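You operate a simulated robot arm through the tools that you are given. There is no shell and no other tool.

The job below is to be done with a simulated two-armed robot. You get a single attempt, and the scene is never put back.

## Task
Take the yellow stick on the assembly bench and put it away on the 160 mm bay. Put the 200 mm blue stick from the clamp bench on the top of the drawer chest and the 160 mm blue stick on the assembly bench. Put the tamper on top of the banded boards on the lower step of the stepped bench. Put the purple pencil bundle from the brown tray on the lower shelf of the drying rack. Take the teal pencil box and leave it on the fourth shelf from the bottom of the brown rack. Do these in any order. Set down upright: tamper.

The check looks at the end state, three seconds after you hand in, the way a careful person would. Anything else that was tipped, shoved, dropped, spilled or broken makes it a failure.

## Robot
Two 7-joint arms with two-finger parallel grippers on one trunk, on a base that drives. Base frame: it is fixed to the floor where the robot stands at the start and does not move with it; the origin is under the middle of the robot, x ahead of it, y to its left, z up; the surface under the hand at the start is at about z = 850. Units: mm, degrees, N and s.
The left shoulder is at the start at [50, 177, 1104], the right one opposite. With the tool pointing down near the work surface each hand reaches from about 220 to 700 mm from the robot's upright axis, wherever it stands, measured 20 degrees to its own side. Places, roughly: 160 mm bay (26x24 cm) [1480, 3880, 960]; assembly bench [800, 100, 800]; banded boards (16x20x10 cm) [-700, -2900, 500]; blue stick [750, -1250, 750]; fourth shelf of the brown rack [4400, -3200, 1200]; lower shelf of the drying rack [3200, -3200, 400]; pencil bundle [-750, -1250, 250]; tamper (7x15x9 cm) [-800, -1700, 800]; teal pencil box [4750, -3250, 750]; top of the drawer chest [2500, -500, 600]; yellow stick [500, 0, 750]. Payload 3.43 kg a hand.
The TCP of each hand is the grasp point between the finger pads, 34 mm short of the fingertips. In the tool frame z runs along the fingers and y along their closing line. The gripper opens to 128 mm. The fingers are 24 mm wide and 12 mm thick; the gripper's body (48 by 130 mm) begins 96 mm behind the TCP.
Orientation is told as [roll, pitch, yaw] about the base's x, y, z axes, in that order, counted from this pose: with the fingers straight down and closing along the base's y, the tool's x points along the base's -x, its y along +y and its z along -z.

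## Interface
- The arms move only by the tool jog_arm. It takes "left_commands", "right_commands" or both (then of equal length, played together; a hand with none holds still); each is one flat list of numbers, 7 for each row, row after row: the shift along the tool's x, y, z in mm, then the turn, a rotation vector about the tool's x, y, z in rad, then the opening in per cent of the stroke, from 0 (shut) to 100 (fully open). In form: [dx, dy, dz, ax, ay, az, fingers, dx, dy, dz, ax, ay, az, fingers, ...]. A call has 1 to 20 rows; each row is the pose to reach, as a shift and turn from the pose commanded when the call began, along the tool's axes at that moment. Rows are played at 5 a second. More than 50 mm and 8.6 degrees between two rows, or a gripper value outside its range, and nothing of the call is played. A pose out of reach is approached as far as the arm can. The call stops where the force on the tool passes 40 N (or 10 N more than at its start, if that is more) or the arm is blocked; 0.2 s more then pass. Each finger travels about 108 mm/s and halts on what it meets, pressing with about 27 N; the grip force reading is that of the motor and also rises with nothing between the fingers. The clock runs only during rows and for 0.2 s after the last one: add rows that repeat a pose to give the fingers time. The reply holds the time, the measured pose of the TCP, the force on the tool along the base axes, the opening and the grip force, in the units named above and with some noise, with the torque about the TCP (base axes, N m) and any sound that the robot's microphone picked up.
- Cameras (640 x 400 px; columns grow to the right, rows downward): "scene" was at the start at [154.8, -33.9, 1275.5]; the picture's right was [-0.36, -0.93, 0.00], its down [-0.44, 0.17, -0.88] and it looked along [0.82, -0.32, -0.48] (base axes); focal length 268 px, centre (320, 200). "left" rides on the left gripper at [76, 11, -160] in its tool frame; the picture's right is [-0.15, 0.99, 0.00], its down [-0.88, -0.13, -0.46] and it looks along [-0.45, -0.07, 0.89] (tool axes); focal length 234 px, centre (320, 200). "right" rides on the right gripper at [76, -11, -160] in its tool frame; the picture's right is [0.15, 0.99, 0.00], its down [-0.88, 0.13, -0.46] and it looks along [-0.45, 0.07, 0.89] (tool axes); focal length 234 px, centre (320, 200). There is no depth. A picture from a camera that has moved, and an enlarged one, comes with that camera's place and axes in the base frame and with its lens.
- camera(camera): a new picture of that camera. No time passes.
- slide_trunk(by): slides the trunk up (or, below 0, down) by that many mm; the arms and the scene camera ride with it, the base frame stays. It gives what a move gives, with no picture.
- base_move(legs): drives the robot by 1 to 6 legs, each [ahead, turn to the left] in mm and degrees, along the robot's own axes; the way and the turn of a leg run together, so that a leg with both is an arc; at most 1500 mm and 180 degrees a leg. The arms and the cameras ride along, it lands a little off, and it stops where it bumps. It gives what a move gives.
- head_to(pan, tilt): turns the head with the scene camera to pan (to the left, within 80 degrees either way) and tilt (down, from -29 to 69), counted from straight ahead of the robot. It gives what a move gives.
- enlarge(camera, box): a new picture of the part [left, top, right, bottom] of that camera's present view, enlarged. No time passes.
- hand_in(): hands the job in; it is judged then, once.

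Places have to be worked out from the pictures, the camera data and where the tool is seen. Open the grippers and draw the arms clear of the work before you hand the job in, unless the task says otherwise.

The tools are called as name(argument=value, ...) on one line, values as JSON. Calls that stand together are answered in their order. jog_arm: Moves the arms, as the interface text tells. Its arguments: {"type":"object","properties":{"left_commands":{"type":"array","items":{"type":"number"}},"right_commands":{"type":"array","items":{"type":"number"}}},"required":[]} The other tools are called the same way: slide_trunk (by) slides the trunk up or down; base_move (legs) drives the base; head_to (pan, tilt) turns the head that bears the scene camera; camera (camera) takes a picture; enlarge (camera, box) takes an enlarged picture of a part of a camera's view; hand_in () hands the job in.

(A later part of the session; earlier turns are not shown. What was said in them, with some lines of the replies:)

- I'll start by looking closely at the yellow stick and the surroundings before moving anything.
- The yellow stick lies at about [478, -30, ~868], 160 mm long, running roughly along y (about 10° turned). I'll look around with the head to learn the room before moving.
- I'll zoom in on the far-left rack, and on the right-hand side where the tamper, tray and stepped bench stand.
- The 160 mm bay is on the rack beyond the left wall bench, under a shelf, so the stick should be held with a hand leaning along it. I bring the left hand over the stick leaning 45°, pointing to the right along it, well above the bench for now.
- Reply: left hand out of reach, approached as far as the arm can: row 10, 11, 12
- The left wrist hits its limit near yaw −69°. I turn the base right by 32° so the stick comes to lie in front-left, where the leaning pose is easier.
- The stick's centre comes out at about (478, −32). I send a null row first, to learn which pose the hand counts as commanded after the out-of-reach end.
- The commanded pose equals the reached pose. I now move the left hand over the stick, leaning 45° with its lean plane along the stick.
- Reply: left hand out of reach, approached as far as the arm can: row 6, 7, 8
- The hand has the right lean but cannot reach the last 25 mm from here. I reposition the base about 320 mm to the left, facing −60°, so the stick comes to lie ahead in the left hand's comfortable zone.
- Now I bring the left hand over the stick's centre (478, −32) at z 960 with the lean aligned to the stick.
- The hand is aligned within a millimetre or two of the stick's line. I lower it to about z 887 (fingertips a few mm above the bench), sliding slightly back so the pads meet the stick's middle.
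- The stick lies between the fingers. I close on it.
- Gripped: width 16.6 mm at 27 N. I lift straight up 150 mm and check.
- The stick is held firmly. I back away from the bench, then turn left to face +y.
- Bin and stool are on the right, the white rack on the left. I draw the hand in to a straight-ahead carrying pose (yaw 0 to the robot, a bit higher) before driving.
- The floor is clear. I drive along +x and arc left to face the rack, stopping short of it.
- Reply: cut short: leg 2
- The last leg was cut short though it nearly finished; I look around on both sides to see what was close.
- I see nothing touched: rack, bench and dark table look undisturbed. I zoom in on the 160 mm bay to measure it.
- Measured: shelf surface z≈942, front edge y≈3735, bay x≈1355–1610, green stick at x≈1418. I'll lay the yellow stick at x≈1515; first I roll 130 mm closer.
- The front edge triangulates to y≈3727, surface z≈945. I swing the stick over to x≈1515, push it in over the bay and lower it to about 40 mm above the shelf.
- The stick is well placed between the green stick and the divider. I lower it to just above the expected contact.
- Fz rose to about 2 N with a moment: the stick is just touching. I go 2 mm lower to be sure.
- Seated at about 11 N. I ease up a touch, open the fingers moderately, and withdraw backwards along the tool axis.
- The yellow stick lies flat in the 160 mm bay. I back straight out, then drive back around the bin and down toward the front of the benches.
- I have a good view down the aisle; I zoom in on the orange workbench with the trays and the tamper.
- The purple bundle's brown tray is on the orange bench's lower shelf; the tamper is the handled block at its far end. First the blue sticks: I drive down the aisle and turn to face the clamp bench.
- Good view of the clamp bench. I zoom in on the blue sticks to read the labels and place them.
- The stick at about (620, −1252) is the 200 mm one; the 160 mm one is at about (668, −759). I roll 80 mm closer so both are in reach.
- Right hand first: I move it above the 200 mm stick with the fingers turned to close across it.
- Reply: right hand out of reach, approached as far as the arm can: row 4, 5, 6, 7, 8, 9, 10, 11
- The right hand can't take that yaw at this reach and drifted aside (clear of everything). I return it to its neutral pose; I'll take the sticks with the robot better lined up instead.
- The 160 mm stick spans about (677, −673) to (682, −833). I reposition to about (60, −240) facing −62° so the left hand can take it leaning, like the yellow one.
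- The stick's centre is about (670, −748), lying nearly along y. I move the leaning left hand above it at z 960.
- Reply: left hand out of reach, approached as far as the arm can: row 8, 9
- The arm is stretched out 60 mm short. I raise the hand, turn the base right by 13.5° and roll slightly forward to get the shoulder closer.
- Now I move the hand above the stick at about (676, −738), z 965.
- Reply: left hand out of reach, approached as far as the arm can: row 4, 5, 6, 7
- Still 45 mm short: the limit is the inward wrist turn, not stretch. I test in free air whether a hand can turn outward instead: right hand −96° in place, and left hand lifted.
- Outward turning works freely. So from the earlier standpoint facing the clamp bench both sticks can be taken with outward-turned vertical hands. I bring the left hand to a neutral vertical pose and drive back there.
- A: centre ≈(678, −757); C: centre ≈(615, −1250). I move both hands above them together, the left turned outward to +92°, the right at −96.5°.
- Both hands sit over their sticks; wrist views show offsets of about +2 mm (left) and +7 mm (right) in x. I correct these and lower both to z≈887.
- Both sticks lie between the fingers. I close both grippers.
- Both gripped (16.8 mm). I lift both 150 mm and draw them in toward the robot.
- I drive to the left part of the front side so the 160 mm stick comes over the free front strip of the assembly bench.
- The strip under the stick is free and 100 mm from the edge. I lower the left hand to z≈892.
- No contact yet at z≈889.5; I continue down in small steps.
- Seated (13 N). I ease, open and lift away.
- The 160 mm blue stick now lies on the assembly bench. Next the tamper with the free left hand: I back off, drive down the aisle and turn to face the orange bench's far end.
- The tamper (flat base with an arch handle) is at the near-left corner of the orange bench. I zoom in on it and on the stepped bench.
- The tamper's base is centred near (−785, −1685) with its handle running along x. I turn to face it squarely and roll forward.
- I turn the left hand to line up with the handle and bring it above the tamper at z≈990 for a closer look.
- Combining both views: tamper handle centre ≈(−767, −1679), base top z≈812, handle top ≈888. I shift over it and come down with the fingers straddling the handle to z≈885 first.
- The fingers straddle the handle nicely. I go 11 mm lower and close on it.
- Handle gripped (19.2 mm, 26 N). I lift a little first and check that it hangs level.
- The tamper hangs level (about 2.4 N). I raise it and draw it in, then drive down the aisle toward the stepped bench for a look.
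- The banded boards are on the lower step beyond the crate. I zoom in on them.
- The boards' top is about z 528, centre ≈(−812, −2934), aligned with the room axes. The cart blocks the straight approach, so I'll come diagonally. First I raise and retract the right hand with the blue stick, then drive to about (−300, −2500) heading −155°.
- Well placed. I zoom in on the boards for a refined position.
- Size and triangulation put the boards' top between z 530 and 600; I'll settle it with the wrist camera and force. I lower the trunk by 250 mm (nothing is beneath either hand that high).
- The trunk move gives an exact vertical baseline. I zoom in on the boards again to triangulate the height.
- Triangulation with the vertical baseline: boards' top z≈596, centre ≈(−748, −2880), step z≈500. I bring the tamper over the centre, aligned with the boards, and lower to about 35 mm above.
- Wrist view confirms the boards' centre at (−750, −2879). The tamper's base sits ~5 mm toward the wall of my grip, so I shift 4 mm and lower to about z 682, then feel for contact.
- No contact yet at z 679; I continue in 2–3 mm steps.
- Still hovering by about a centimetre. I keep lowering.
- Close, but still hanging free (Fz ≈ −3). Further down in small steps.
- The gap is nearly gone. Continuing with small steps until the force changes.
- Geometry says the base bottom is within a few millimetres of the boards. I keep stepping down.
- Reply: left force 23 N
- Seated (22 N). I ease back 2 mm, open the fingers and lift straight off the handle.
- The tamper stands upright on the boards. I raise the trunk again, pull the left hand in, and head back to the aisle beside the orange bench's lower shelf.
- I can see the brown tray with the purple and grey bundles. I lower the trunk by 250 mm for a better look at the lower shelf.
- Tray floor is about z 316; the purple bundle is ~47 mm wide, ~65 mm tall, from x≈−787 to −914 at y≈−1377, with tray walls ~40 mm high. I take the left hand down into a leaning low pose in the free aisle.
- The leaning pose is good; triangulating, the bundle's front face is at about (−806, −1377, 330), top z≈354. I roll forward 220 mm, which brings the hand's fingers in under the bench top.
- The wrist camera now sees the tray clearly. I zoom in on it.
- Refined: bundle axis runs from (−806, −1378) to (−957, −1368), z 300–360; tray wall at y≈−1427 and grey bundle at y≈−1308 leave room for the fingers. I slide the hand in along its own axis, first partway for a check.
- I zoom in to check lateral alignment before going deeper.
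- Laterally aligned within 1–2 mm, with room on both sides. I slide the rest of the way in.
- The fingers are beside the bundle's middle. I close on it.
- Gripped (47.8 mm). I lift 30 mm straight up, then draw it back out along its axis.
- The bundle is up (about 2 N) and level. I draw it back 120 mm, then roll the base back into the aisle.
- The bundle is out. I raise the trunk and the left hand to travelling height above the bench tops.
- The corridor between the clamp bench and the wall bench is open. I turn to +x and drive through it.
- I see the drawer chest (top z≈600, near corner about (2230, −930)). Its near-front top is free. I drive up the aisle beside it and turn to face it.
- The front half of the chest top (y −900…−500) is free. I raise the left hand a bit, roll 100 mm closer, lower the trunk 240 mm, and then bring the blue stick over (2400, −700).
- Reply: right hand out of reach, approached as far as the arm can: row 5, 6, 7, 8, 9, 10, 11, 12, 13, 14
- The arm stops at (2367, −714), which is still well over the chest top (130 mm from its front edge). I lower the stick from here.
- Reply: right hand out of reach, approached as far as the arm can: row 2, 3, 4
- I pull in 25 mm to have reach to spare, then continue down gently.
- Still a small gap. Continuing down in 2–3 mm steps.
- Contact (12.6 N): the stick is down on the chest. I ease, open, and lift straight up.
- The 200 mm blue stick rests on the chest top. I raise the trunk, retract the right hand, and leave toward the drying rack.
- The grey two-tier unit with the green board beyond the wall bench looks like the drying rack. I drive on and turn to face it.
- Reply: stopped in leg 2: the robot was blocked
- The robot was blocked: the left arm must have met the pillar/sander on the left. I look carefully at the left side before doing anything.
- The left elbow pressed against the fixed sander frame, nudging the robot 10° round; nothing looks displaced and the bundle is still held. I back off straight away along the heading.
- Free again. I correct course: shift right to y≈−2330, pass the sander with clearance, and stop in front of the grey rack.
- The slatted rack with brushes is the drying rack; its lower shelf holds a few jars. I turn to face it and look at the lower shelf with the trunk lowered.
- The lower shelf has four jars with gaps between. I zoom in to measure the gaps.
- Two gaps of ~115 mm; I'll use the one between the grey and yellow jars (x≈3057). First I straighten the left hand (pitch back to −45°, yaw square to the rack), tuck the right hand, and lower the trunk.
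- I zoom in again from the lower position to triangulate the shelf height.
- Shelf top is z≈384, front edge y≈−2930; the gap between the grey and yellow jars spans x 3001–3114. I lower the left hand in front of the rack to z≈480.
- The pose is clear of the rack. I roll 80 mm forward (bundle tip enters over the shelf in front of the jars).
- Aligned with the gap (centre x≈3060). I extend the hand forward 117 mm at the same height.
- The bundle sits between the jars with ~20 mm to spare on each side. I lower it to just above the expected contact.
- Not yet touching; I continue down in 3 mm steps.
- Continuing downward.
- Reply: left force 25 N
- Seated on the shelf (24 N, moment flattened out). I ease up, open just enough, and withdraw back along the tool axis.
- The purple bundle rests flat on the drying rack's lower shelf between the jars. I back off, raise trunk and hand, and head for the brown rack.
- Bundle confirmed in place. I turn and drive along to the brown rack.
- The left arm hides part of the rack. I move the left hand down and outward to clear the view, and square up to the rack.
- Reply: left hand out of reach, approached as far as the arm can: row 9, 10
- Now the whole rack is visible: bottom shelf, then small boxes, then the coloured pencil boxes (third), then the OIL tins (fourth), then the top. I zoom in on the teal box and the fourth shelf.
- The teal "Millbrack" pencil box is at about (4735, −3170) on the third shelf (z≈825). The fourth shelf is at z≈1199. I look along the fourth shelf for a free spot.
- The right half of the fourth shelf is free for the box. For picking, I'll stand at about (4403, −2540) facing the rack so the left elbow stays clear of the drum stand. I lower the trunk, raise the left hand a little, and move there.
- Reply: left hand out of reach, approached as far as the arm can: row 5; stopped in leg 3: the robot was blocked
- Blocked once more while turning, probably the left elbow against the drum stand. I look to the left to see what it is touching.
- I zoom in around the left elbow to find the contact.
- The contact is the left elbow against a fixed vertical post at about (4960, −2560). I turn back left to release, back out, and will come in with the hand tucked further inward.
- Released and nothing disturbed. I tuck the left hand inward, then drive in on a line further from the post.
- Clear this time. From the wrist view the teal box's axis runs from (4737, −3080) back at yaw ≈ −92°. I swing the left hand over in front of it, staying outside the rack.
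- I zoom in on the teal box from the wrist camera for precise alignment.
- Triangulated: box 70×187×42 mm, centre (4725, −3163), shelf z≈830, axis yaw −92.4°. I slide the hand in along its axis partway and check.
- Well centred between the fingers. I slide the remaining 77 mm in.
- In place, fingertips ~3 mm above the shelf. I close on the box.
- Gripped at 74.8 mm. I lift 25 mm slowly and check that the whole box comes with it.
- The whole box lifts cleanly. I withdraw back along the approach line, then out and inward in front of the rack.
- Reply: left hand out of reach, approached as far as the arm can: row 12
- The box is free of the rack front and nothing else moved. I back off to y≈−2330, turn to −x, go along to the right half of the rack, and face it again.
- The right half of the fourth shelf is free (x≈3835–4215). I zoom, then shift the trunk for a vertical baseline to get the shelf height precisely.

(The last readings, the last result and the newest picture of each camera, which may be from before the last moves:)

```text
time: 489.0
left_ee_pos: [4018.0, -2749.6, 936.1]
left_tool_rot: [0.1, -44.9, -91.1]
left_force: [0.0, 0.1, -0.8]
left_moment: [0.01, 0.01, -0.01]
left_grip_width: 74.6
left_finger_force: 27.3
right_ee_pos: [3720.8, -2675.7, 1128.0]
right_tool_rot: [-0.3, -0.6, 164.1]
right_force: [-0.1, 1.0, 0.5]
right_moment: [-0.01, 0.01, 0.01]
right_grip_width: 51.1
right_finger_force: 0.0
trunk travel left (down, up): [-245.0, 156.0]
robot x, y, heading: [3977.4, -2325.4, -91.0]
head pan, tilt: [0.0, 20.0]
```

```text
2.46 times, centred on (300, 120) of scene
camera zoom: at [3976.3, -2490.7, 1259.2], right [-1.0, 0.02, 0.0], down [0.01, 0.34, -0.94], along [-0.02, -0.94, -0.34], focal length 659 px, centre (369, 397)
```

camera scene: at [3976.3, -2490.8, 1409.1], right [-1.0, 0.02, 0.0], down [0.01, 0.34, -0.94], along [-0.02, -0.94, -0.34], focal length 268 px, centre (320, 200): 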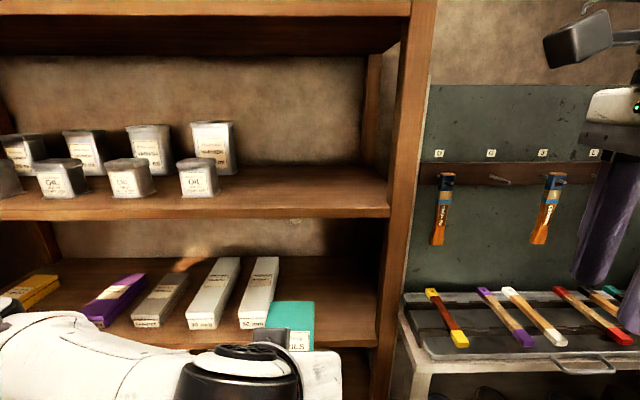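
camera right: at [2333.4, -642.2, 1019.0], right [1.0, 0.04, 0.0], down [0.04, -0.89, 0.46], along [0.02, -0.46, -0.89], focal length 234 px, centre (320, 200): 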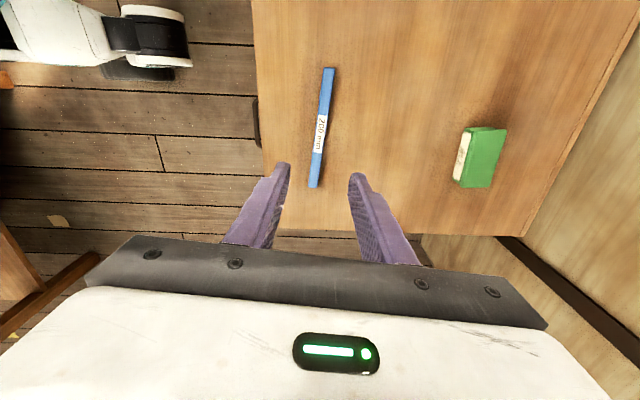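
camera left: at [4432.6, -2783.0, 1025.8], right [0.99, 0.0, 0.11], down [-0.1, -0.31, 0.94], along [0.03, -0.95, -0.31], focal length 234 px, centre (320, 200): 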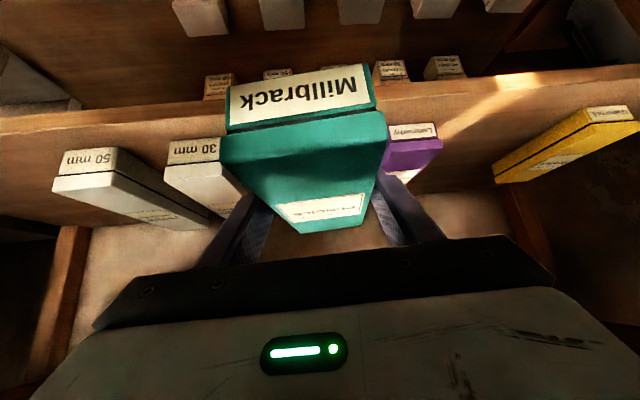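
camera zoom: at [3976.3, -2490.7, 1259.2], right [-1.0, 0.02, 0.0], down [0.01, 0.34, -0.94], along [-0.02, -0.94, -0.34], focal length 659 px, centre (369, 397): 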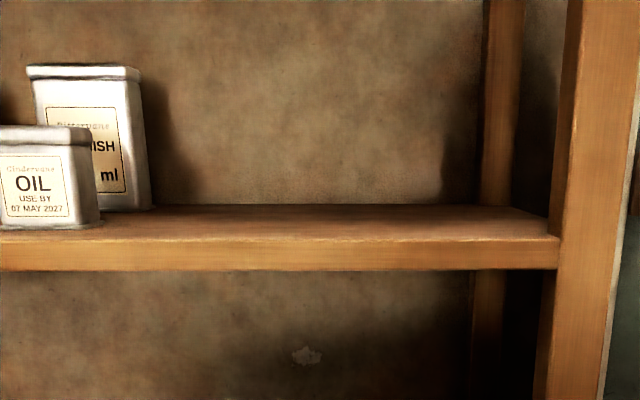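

Fourth shelf: z≈1198, front edge y≈−3018; free between x 3835 and 4215. I raise trunk and hand so the box is at z≈1255, then roll 200 mm forward.

slide_trunk(by=150)

jog_arm(left_commands=[-24, 0, -24, 0, 0, 0, 0, -48.1, 0, -48.1, 0, 0, 0, 0, -72.1, 0, -72.1, 0, 0, 0, 0, -96.2, 0, -96.2, 0, 0, 0, 0, -120.2, 0, -120.2, 0, 0, 0, 0])

camera(camera="left")

camera(camera="scene")

```text
time: 490.7
left_ee_pos: [4017.7, -2749.0, 1086.4]
left_tool_rot: [0.1, -45.0, -91.1]
left_force: [-0.3, 0.1, -1.0]
left_moment: [0.06, 0.0, 0.01]
left_grip_width: 74.9
left_finger_force: 27.1
right_ee_pos: [3718.6, -2676.7, 1277.5]
right_tool_rot: [-0.5, -0.6, 164.1]
right_force: [0.0, -0.4, -0.2]
right_moment: [0.01, -0.01, -0.02]
right_grip_width: 51.4
right_finger_force: 0.2
trunk travel left (down, up): [-395.0, 6.0]
robot x, y, heading: [3979.9, -2329.0, -91.0]
head pan, tilt: [0.0, 20.0]
```

```text
time: 491.9
left_ee_pos: [4018.5, -2748.1, 1255.6]
left_tool_rot: [0.1, -44.8, -91.0]
left_force: [-0.1, -0.6, -2.6]
left_moment: [0.03, -0.02, 0.02]
left_grip_width: 74.7
left_finger_force: 26.3
right_ee_pos: [3719.8, -2676.1, 1278.0]
right_tool_rot: [-0.4, -0.6, 164.1]
right_force: [-0.2, 0.0, 0.8]
right_moment: [0.0, 0.01, 0.01]
right_grip_width: 51.1
right_finger_force: 0.0
trunk travel left (down, up): [-395.0, 6.0]
robot x, y, heading: [3978.9, -2328.0, -91.0]
head pan, tilt: [0.0, 20.0]
```

```text
taken
camera left: at [4032.2, -2581.5, 1315.8], right [0.99, -0.12, 0.1], down [-0.14, -0.3, 0.94], along [-0.08, -0.95, -0.31], focal length 234 px, centre (320, 200)
```

left: 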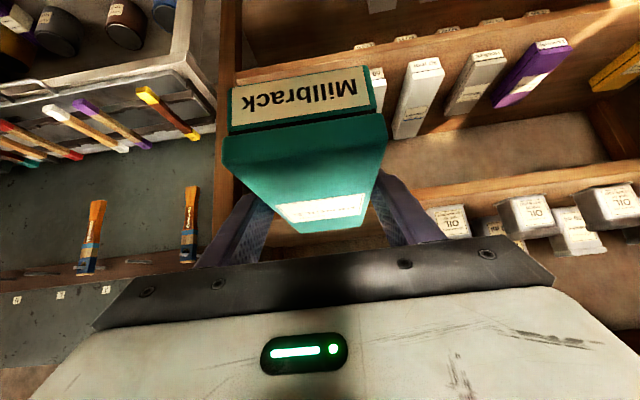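

```text
taken
camera scene: at [3976.2, -2490.4, 1409.2], right [-1.0, 0.02, 0.0], down [0.01, 0.34, -0.94], along [-0.02, -0.94, -0.34], focal length 268 px, centre (320, 200)
```

scene: 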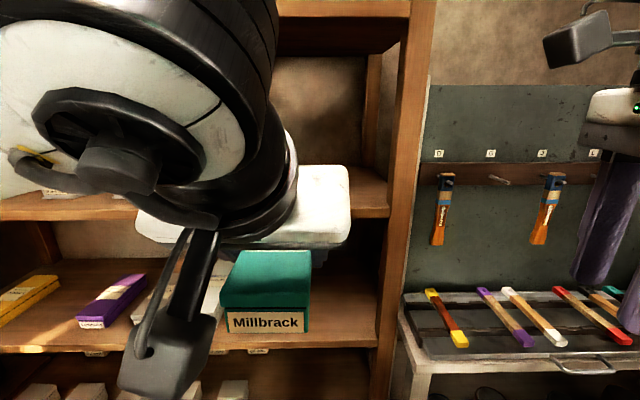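

The box is level and high enough. I roll forward 200 mm.

base_move(legs=[[200, 0]])

camera(camera="left")

camera(camera="scene")

```text
time: 493.5
left_ee_pos: [4013.9, -2947.8, 1254.3]
left_tool_rot: [0.1, -44.9, -91.0]
left_force: [-0.1, 0.4, -2.4]
left_moment: [0.04, 0.0, 0.02]
left_grip_width: 74.6
left_finger_force: 27.1
right_ee_pos: [3716.6, -2875.3, 1277.6]
right_tool_rot: [-0.5, -0.6, 164.1]
right_force: [0.1, -0.7, 0.4]
right_moment: [0.01, 0.02, -0.02]
right_grip_width: 51.3
right_finger_force: 0.1
trunk travel left (down, up): [-395.0, 6.0]
robot x, y, heading: [3974.2, -2527.3, -91.2]
head pan, tilt: [0.0, 20.0]
```

```text
taken
camera left: at [4028.6, -2782.1, 1315.3], right [0.99, -0.12, 0.1], down [-0.14, -0.3, 0.94], along [-0.08, -0.95, -0.31], focal length 234 px, centre (320, 200)
```

left: 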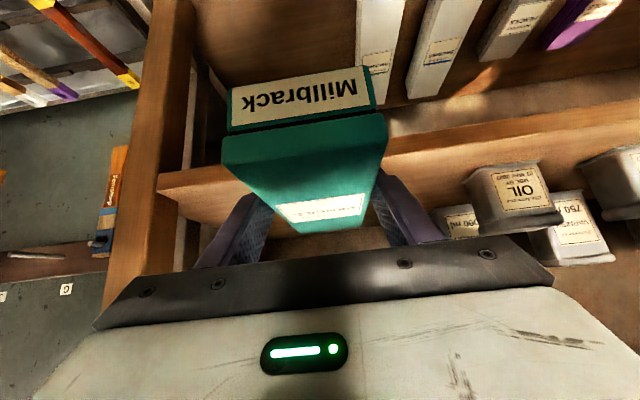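

```text
taken
camera scene: at [3972.5, -2690.9, 1409.0], right [-1.0, 0.02, 0.0], down [0.01, 0.34, -0.94], along [-0.02, -0.94, -0.34], focal length 268 px, centre (320, 200)
```

scene: 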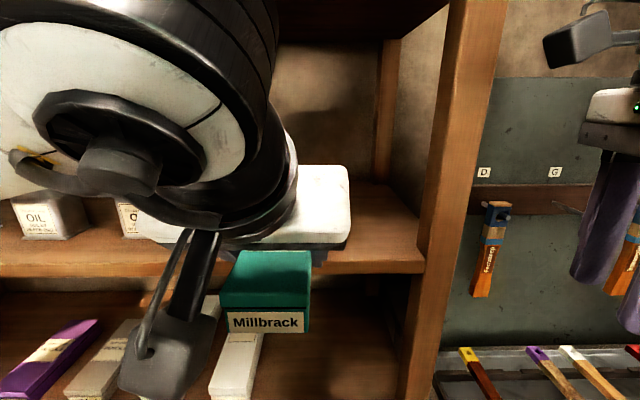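

The box's tip is over the shelf edge with 20 mm to spare. I extend the hand 174 mm further in.

jog_arm(left_commands=[-20.5, 1.2, 20.5, 0, 0, 0, 0, -41.1, 2.3, 40.9, 0, 0, 0, 0, -61.6, 3.5, 61.4, 0, 0, 0, 0, -82.1, 4.7, 81.9, 0, 0, 0, 0, -102.7, 5.8, 102.3, 0, 0, 0, 0, -123.2, 7, 122.8, 0, 0, 0, 0])

camera(camera="left")

camera(camera="scene")

```text
time: 494.9
left_ee_pos: [4018.5, -3121.6, 1256.5]
left_tool_rot: [0.0, -44.9, -91.1]
left_force: [0.0, -0.4, -1.3]
left_moment: [0.06, 0.02, 0.01]
left_grip_width: 74.6
left_finger_force: 26.4
right_ee_pos: [3717.0, -2877.3, 1276.7]
right_tool_rot: [-0.5, -0.7, 164.1]
right_force: [-0.3, 0.3, 0.6]
right_moment: [0.01, 0.01, 0.0]
right_grip_width: 51.3
right_finger_force: 0.0
trunk travel left (down, up): [-395.0, 6.0]
robot x, y, heading: [3976.2, -2524.5, -91.1]
head pan, tilt: [0.0, 20.0]
```

```text
taken
camera left: at [4032.4, -2955.7, 1315.8], right [0.99, -0.12, 0.1], down [-0.14, -0.3, 0.94], along [-0.08, -0.95, -0.31], focal length 234 px, centre (320, 200)
```

left: 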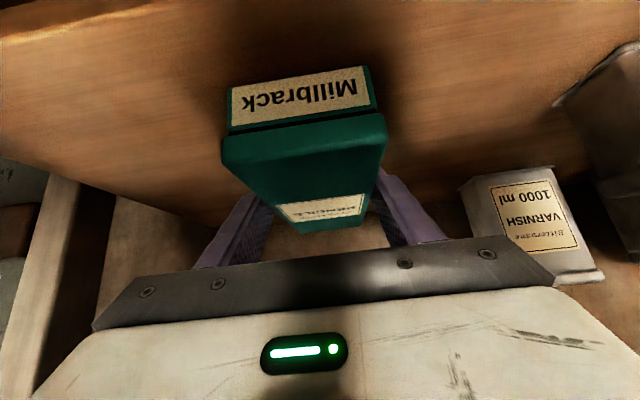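

```text
taken
camera scene: at [3972.4, -2690.8, 1409.0], right [-1.0, 0.02, 0.0], down [0.01, 0.34, -0.94], along [-0.02, -0.94, -0.34], focal length 268 px, centre (320, 200)
```

scene: 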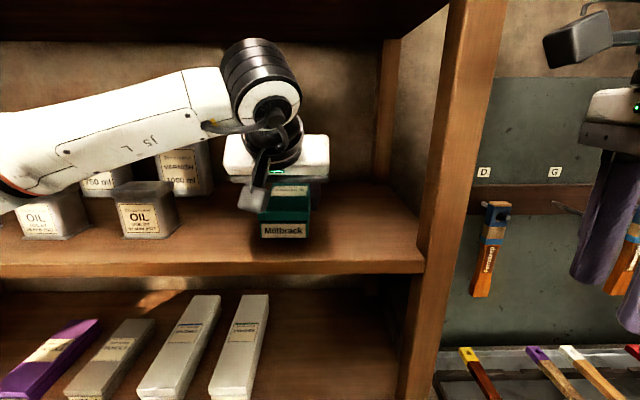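

The box is inside over the free part of the fourth shelf. I lower to just above contact, then feel down.

jog_arm(left_commands=[5.7, 0, 5.7, 0, 0, 0, 0, 11.3, 0, 11.3, 0, 0, 0, 0])

jog_arm(left_commands=[1.1, 0, 1.1, 0, 0, 0, 0, 2.1, 0, 2.1, 0, 0, 0, 0])

jog_arm(left_commands=[0.7, 0, 0.7, 0, 0, 0, 0, 1.4, 0, 1.4, 0, 0, 0, 0])

jog_arm(left_commands=[0.7, 0, 0.7, 0, 0, 0, 0, 1.4, 0, 1.4, 0, 0, 0, 0])

```text
time: 495.5
left_ee_pos: [4018.8, -3122.8, 1238.0]
left_tool_rot: [0.2, -44.9, -91.1]
left_force: [0.2, -0.2, -1.9]
left_moment: [0.03, 0.0, -0.02]
left_grip_width: 74.5
left_finger_force: 27.3
right_ee_pos: [3717.3, -2876.5, 1277.6]
right_tool_rot: [-0.5, -0.6, 164.1]
right_force: [0.5, 0.2, 0.2]
right_moment: [-0.01, 0.0, -0.04]
right_grip_width: 51.3
right_finger_force: 0.0
trunk travel left (down, up): [-395.0, 6.0]
robot x, y, heading: [3974.9, -2526.1, -91.2]
head pan, tilt: [0.0, 20.0]
```

```text
time: 496.1
left_ee_pos: [4018.1, -3122.2, 1237.1]
left_tool_rot: [0.0, -45.0, -90.9]
left_force: [0.3, 0.2, 0.3]
left_moment: [-0.2, -0.09, 0.04]
left_grip_width: 74.9
left_finger_force: 27.2
right_ee_pos: [3716.6, -2876.3, 1278.0]
right_tool_rot: [-0.4, -0.6, 164.1]
right_force: [0.4, -0.5, 0.4]
right_moment: [-0.02, -0.04, -0.01]
right_grip_width: 51.0
right_finger_force: 0.1
trunk travel left (down, up): [-395.0, 6.0]
robot x, y, heading: [3975.8, -2523.6, -91.2]
head pan, tilt: [0.0, 20.0]
```

```text
time: 496.7
left_ee_pos: [4017.7, -3120.6, 1236.7]
left_tool_rot: [0.0, -45.2, -91.0]
left_force: [-0.1, -3.6, 11.4]
left_moment: [0.86, -0.24, -0.07]
left_grip_width: 74.7
left_finger_force: 26.7
right_ee_pos: [3715.4, -2875.7, 1277.7]
right_tool_rot: [-0.3, -0.7, 164.1]
right_force: [0.3, 0.1, 0.3]
right_moment: [0.01, 0.01, -0.01]
right_grip_width: 51.2
right_finger_force: 0.1
trunk travel left (down, up): [-395.0, 6.0]
robot x, y, heading: [3977.4, -2530.8, -91.3]
head pan, tilt: [0.0, 20.0]
```

```text
time: 497.3
left_ee_pos: [4017.5, -3123.1, 1235.6]
left_tool_rot: [-0.1, -45.6, -90.9]
left_force: [0.5, -6.0, 22.2]
left_moment: [0.36, -0.04, 0.02]
left_grip_width: 74.9
left_finger_force: 27.0
right_ee_pos: [3715.6, -2875.3, 1277.9]
right_tool_rot: [-0.3, -0.6, 164.2]
right_force: [0.0, 0.7, 0.0]
right_moment: [0.03, 0.0, 0.02]
right_grip_width: 51.3
right_finger_force: 0.0
trunk travel left (down, up): [-395.0, 6.0]
robot x, y, heading: [3976.1, -2529.7, -91.1]
head pan, tilt: [0.0, 20.0]
```

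Seated on the shelf. I ease up, open, and withdraw along the tool axis.

jog_arm(left_commands=[-1.8, 0, -1.8, 0, 0, 0, 0, -1.8, 0, -1.8, 0, 0, 0, 60, -1.8, 0, -1.8, 0, 0, 0, 72, -1.8, 0, -1.8, 0, 0, 0, 76, -1.8, 0, -1.8, 0, 0, 0, 76, -1.8, 0, -12, 0, 0, 0, 76, -1.8, 0, -35, 0, 0, 0, 76, -1.8, 0, -65, 0, 0, 0, 76, 2, 0, -95, 0, 0, 0, 76, 20, 0, -120, 0, 0, 0, 76, 40, 0, -145, 0, 0, 0, 76])

camera(camera="left")

camera(camera="scene")

```text
time: 499.7
left_ee_pos: [4020.7, -2989.0, 1307.3]
left_tool_rot: [0.1, -45.0, -91.1]
left_force: [-0.2, -0.7, 0.5]
left_moment: [-0.01, -0.01, -0.02]
left_grip_width: 97.1
left_finger_force: 0.1
right_ee_pos: [3716.4, -2874.8, 1277.0]
right_tool_rot: [-0.5, -0.6, 164.1]
right_force: [-0.3, 0.0, 0.4]
right_moment: [-0.03, -0.03, 0.01]
right_grip_width: 51.5
right_finger_force: 0.0
trunk travel left (down, up): [-395.0, 6.0]
robot x, y, heading: [3978.2, -2524.0, -91.3]
head pan, tilt: [0.0, 20.0]
```

```text
taken
camera left: at [4034.5, -2823.5, 1366.4], right [0.99, -0.12, 0.1], down [-0.14, -0.3, 0.94], along [-0.08, -0.95, -0.31], focal length 234 px, centre (320, 200)
```

left: 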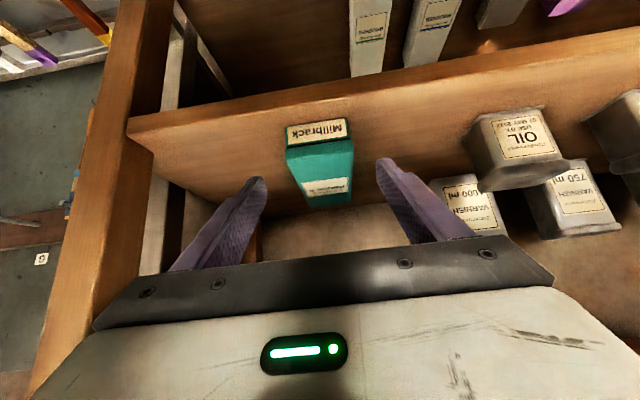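

```text
taken
camera scene: at [3972.5, -2689.4, 1409.3], right [-1.0, 0.02, 0.0], down [0.01, 0.34, -0.94], along [-0.02, -0.94, -0.34], focal length 268 px, centre (320, 200)
```

scene: 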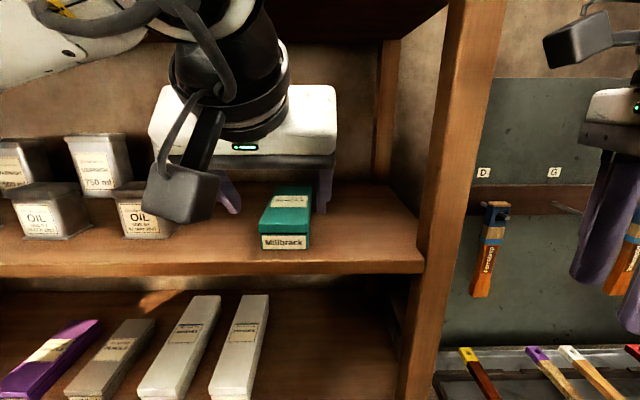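

The teal box stands on the fourth shelf, its neighbours untouched. I back off and take a look at the rack and at the sander I brushed earlier.

base_move(legs=[[-230, 0]])

camera(camera="scene")

head_to(pan=-75, tilt=15)

camera(camera="scene")

```text
time: 501.5
left_ee_pos: [4023.1, -2757.1, 1306.9]
left_tool_rot: [0.1, -45.0, -91.2]
left_force: [0.2, 0.0, 0.6]
left_moment: [0.01, -0.04, 0.03]
left_grip_width: 97.3
left_finger_force: 0.0
right_ee_pos: [3720.0, -2641.5, 1277.7]
right_tool_rot: [-0.5, -0.6, 163.9]
right_force: [0.5, -0.4, -0.3]
right_moment: [0.01, 0.0, 0.04]
right_grip_width: 51.1
right_finger_force: 0.1
trunk travel left (down, up): [-395.0, 6.0]
robot x, y, heading: [3979.0, -2294.4, -91.0]
head pan, tilt: [0.0, 20.0]
```

```text
taken
camera scene: at [3976.8, -2457.3, 1409.3], right [-1.0, 0.02, 0.0], down [0.01, 0.34, -0.94], along [-0.02, -0.94, -0.34], focal length 268 px, centre (320, 200)
```

scene: 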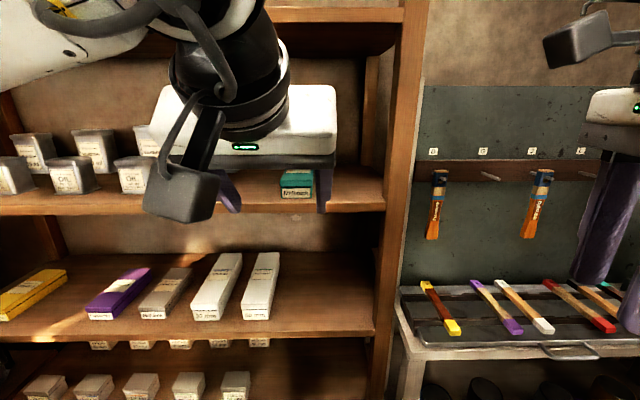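

```text
time: 502.9
left_ee_pos: [4023.7, -2759.9, 1307.5]
left_tool_rot: [0.0, -44.9, -91.1]
left_force: [-0.6, 0.8, 1.1]
left_moment: [-0.02, -0.03, -0.03]
left_grip_width: 97.2
left_finger_force: 0.0
right_ee_pos: [3719.6, -2642.8, 1276.0]
right_tool_rot: [-0.4, -0.7, 164.0]
right_force: [0.2, 0.6, 0.1]
right_moment: [0.03, -0.02, -0.01]
right_grip_width: 51.0
right_finger_force: 0.0
trunk travel left (down, up): [-395.0, 6.0]
robot x, y, heading: [3977.6, -2293.6, -91.3]
head pan, tilt: [-75.0, 15.0]
```

```text
taken
camera scene: at [3888.0, -2387.2, 1417.3], right [-0.24, 0.97, 0.0], down [0.25, 0.06, -0.97], along [-0.94, -0.23, -0.26], focal length 268 px, centre (320, 200)
```

scene: 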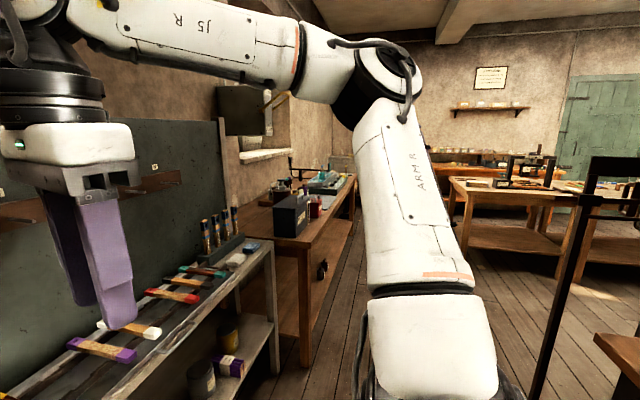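

All looks right here. I turn a little to get a view of the sander's shifter bar that my elbow had touched.

base_move(legs=[[0, -50]])

head_to(pan=-68, tilt=12)

camera(camera="scene")

```text
time: 505.6
left_ee_pos: [3651.4, -2624.2, 1305.1]
left_tool_rot: [0.0, -44.9, -141.5]
left_force: [0.4, 0.2, 0.7]
left_moment: [0.01, 0.03, 0.02]
left_grip_width: 97.2
left_finger_force: 0.1
right_ee_pos: [3545.8, -2316.0, 1277.3]
right_tool_rot: [-0.5, -0.6, 113.7]
right_force: [-0.4, -0.2, 0.6]
right_moment: [-0.05, 0.01, 0.01]
right_grip_width: 51.4
right_finger_force: 0.1
trunk travel left (down, up): [-395.0, 6.0]
robot x, y, heading: [3979.1, -2291.1, -141.4]
head pan, tilt: [-75.0, 15.0]
```

```text
time: 506.3
left_ee_pos: [3650.6, -2625.2, 1304.8]
left_tool_rot: [0.0, -44.9, -141.4]
left_force: [0.4, -0.5, 0.6]
left_moment: [-0.01, -0.02, 0.02]
left_grip_width: 97.2
left_finger_force: 0.2
right_ee_pos: [3545.2, -2318.0, 1278.4]
right_tool_rot: [-0.6, -0.6, 113.7]
right_force: [-0.1, 0.0, -0.5]
right_moment: [-0.01, -0.01, -0.01]
right_grip_width: 51.0
right_finger_force: 0.0
trunk travel left (down, up): [-395.0, 6.0]
robot x, y, heading: [3978.2, -2293.0, -141.3]
head pan, tilt: [-68.0, 12.0]
```

```text
taken
camera scene: at [3844.2, -2292.8, 1422.2], right [0.49, 0.87, 0.0], down [0.18, -0.1, -0.98], along [-0.85, 0.48, -0.21], focal length 268 px, centre (320, 200)
```

scene: 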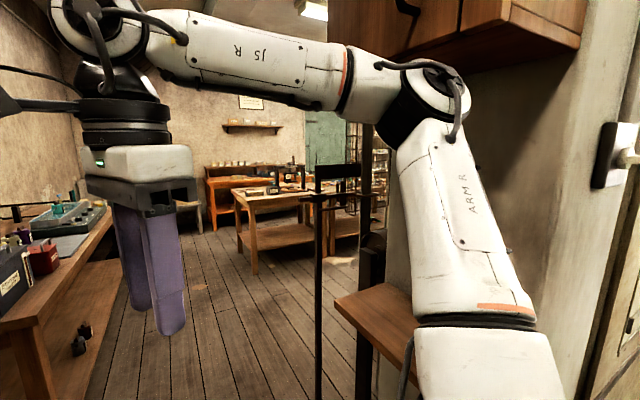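

enlarge(camera="scene", box=[280, 120, 420, 240])

```text
3.33 times, centred on (350, 180) of scene
camera zoom: at [3844.2, -2292.8, 1422.2], right [0.49, 0.87, 0.0], down [0.18, -0.1, -0.98], along [-0.85, 0.48, -0.21], focal length 893 px, centre (220, 267)
```

zoom: 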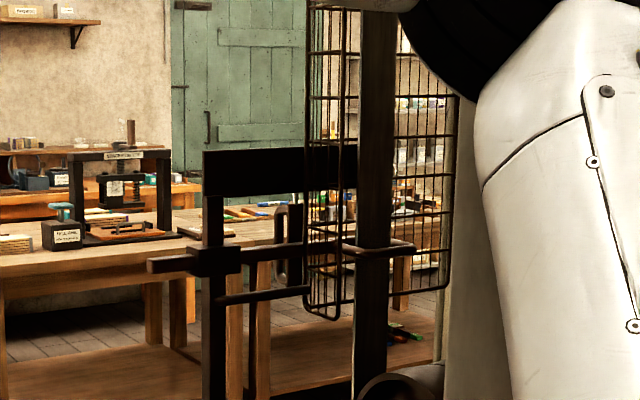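

I want to be sure the sander's shifter was not displaced, so I drive back (well clear of it) to the viewpoint from which I had seen it before the contact.

base_move(legs=[[140, 0], [0, -38.7], [1400, 0], [720, 0], [0, -118]])

head_to(pan=-25, tilt=10)

camera(camera="scene")

```text
time: 524.5
left_ee_pos: [1912.5, -1933.8, 1306.3]
left_tool_rot: [0.2, -44.9, 62.3]
left_force: [1.0, -0.1, 0.2]
left_moment: [0.01, 0.0, 0.01]
left_grip_width: 97.2
left_finger_force: 0.1
right_ee_pos: [2134.0, -2172.8, 1276.6]
right_tool_rot: [-0.4, -0.5, -42.6]
right_force: [-0.2, -0.5, -0.4]
right_moment: [-0.04, -0.04, 0.01]
right_grip_width: 51.4
right_finger_force: 0.1
trunk travel left (down, up): [-395.0, 6.0]
robot x, y, heading: [1744.9, -2369.6, 62.4]
head pan, tilt: [-68.0, 12.0]
```

```text
time: 525.6
left_ee_pos: [1913.9, -1932.4, 1305.8]
left_tool_rot: [0.1, -44.9, 62.3]
left_force: [0.2, 0.6, -0.9]
left_moment: [0.0, 0.03, 0.02]
left_grip_width: 97.2
left_finger_force: 0.1
right_ee_pos: [2134.0, -2172.8, 1276.8]
right_tool_rot: [-0.5, -0.5, -42.5]
right_force: [0.1, 0.0, 0.3]
right_moment: [0.01, 0.01, 0.03]
right_grip_width: 51.4
right_finger_force: 0.2
trunk travel left (down, up): [-395.0, 6.0]
robot x, y, heading: [1746.8, -2368.4, 62.3]
head pan, tilt: [-25.0, 10.0]
```

```text
taken
camera scene: at [1851.5, -2250.7, 1425.4], right [0.61, -0.8, 0.0], down [-0.14, -0.11, -0.98], along [0.78, 0.6, -0.17], focal length 268 px, centre (320, 200)
```

scene: 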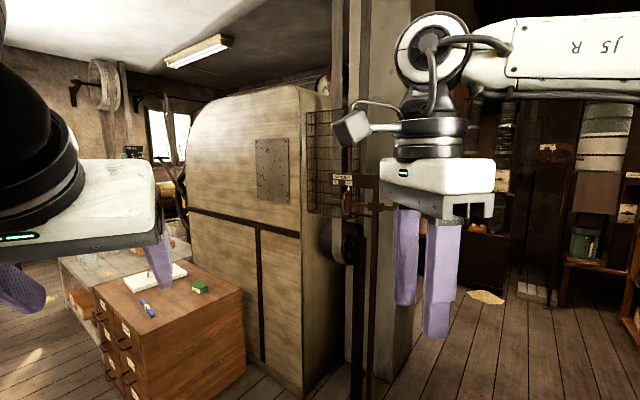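

enlarge(camera="scene", box=[295, 140, 415, 240])

head_to(pan=-5, tilt=15)

enlarge(camera="scene", box=[360, 100, 520, 240])

```text
4.00 times, centred on (355, 190) of scene
camera zoom: at [1851.5, -2250.7, 1425.4], right [0.61, -0.8, 0.0], down [-0.14, -0.11, -0.98], along [0.78, 0.6, -0.17], focal length 1071 px, centre (180, 240)
```

zoom: 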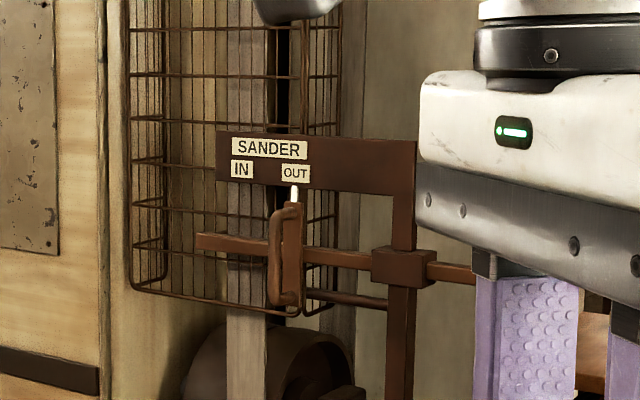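

```text
time: 526.4
left_ee_pos: [1914.3, -1932.7, 1306.9]
left_tool_rot: [0.1, -44.8, 62.3]
left_force: [-0.2, -0.1, -0.3]
left_moment: [-0.01, -0.03, 0.0]
left_grip_width: 97.1
left_finger_force: 0.0
right_ee_pos: [2133.6, -2172.0, 1277.1]
right_tool_rot: [-0.5, -0.7, -42.5]
right_force: [0.0, 0.9, -0.4]
right_moment: [0.0, -0.02, -0.06]
right_grip_width: 51.5
right_finger_force: 0.1
trunk travel left (down, up): [-395.0, 6.0]
robot x, y, heading: [1742.7, -2368.8, 62.5]
head pan, tilt: [-5.0, 15.0]
```

```text
2.86 times, centred on (440, 170) of scene
camera zoom: at [1828.0, -2228.4, 1417.3], right [0.84, -0.54, 0.0], down [-0.14, -0.22, -0.97], along [0.52, 0.81, -0.26], focal length 765 px, centre (-23, 286)
```

zoom: 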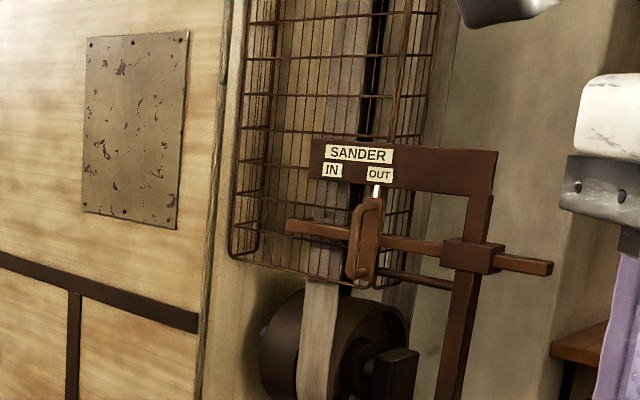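

The shifter's pointer still stands at OUT, exactly as before, and the blue stick is visible on the chest. Everything is done; I open both grippers fully with the arms in free air.

jog_arm(left_commands=[0, 0, 0, 0, 0, 0, 90, 0, 0, 0, 0, 0, 0, 100, 0, 0, 0, 0, 0, 0, 100], right_commands=[0, 0, 0, 0, 0, 0, 60, 0, 0, 0, 0, 0, 0, 80, 0, 0, 0, 0, 0, 0, 100])

head_to(pan=40, tilt=20)

camera(camera="scene")

```text
time: 527.2
left_ee_pos: [1914.2, -1934.1, 1306.6]
left_tool_rot: [0.1, -44.9, 62.4]
left_force: [0.0, 0.2, 0.1]
left_moment: [0.05, -0.03, 0.02]
left_grip_width: 127.9
left_finger_force: 0.1
right_ee_pos: [2133.8, -2173.0, 1277.6]
right_tool_rot: [-0.5, -0.6, -42.6]
right_force: [0.8, -0.6, -0.6]
right_moment: [-0.01, -0.02, 0.0]
right_grip_width: 127.7
right_finger_force: 0.1
trunk travel left (down, up): [-395.0, 6.0]
robot x, y, heading: [1743.0, -2368.9, 62.3]
head pan, tilt: [-5.0, 15.0]
```

```text
time: 528.3
left_ee_pos: [1913.8, -1933.3, 1305.8]
left_tool_rot: [0.1, -44.9, 62.4]
left_force: [-0.3, 0.0, -1.3]
left_moment: [-0.01, 0.03, 0.04]
left_grip_width: 127.8
left_finger_force: 0.0
right_ee_pos: [2133.2, -2172.9, 1276.9]
right_tool_rot: [-0.5, -0.6, -42.5]
right_force: [-0.2, 0.1, 0.3]
right_moment: [0.02, -0.01, -0.01]
right_grip_width: 127.8
right_finger_force: 0.0
trunk travel left (down, up): [-395.0, 6.0]
robot x, y, heading: [1747.1, -2365.7, 62.2]
head pan, tilt: [40.0, 20.0]
```

```text
taken
camera scene: at [1757.7, -2215.9, 1409.2], right [0.98, 0.21, 0.0], down [0.07, -0.33, -0.94], along [-0.2, 0.92, -0.34], focal length 268 px, centre (320, 200)
```

scene: 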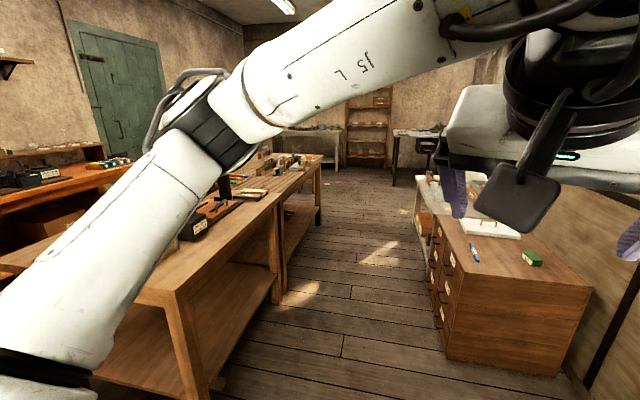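

Both grippers are fully open and the arms are clear of everything. Each item was checked in a picture after I set it down, so I hand the job in.

hand_in()

```text
The job is handed in.
```

All six moves are done and I've handed the job in. The result of the check hasn't come back.

| Item | Where it is now |
|---|---|
| Yellow stick | Lying flat in the 160 mm bay, next to the green 160 mm stick |
| 200 mm blue stick | On the top of the drawer chest |
| 160 mm blue stick | On the clear front strip of the assembly bench |
| Tamper | Upright, centred on the banded boards on the lower step |
| Purple pencil bundle | On the lower shelf of the drying rack, between the grey and yellow jars |
| Teal pencil box | On the right-hand end of the brown rack's fourth shelf from the bottom |

I looked at each one in a picture right after setting it down. Both grippers are open and the arms are clear.

My left elbow bumped fixed equipment twice on the way:
- **Sander frame:** I drove back afterwards to check, and its shifter still points to OUT, as it did before the bump.
- **Post near the drum stand by the brown rack:** nothing looked moved in the pictures I took after backing away.

One early drive, in front of the left-hand rack, was also reported as cut short. I saw nothing touched or moved there, but I never found the cause.
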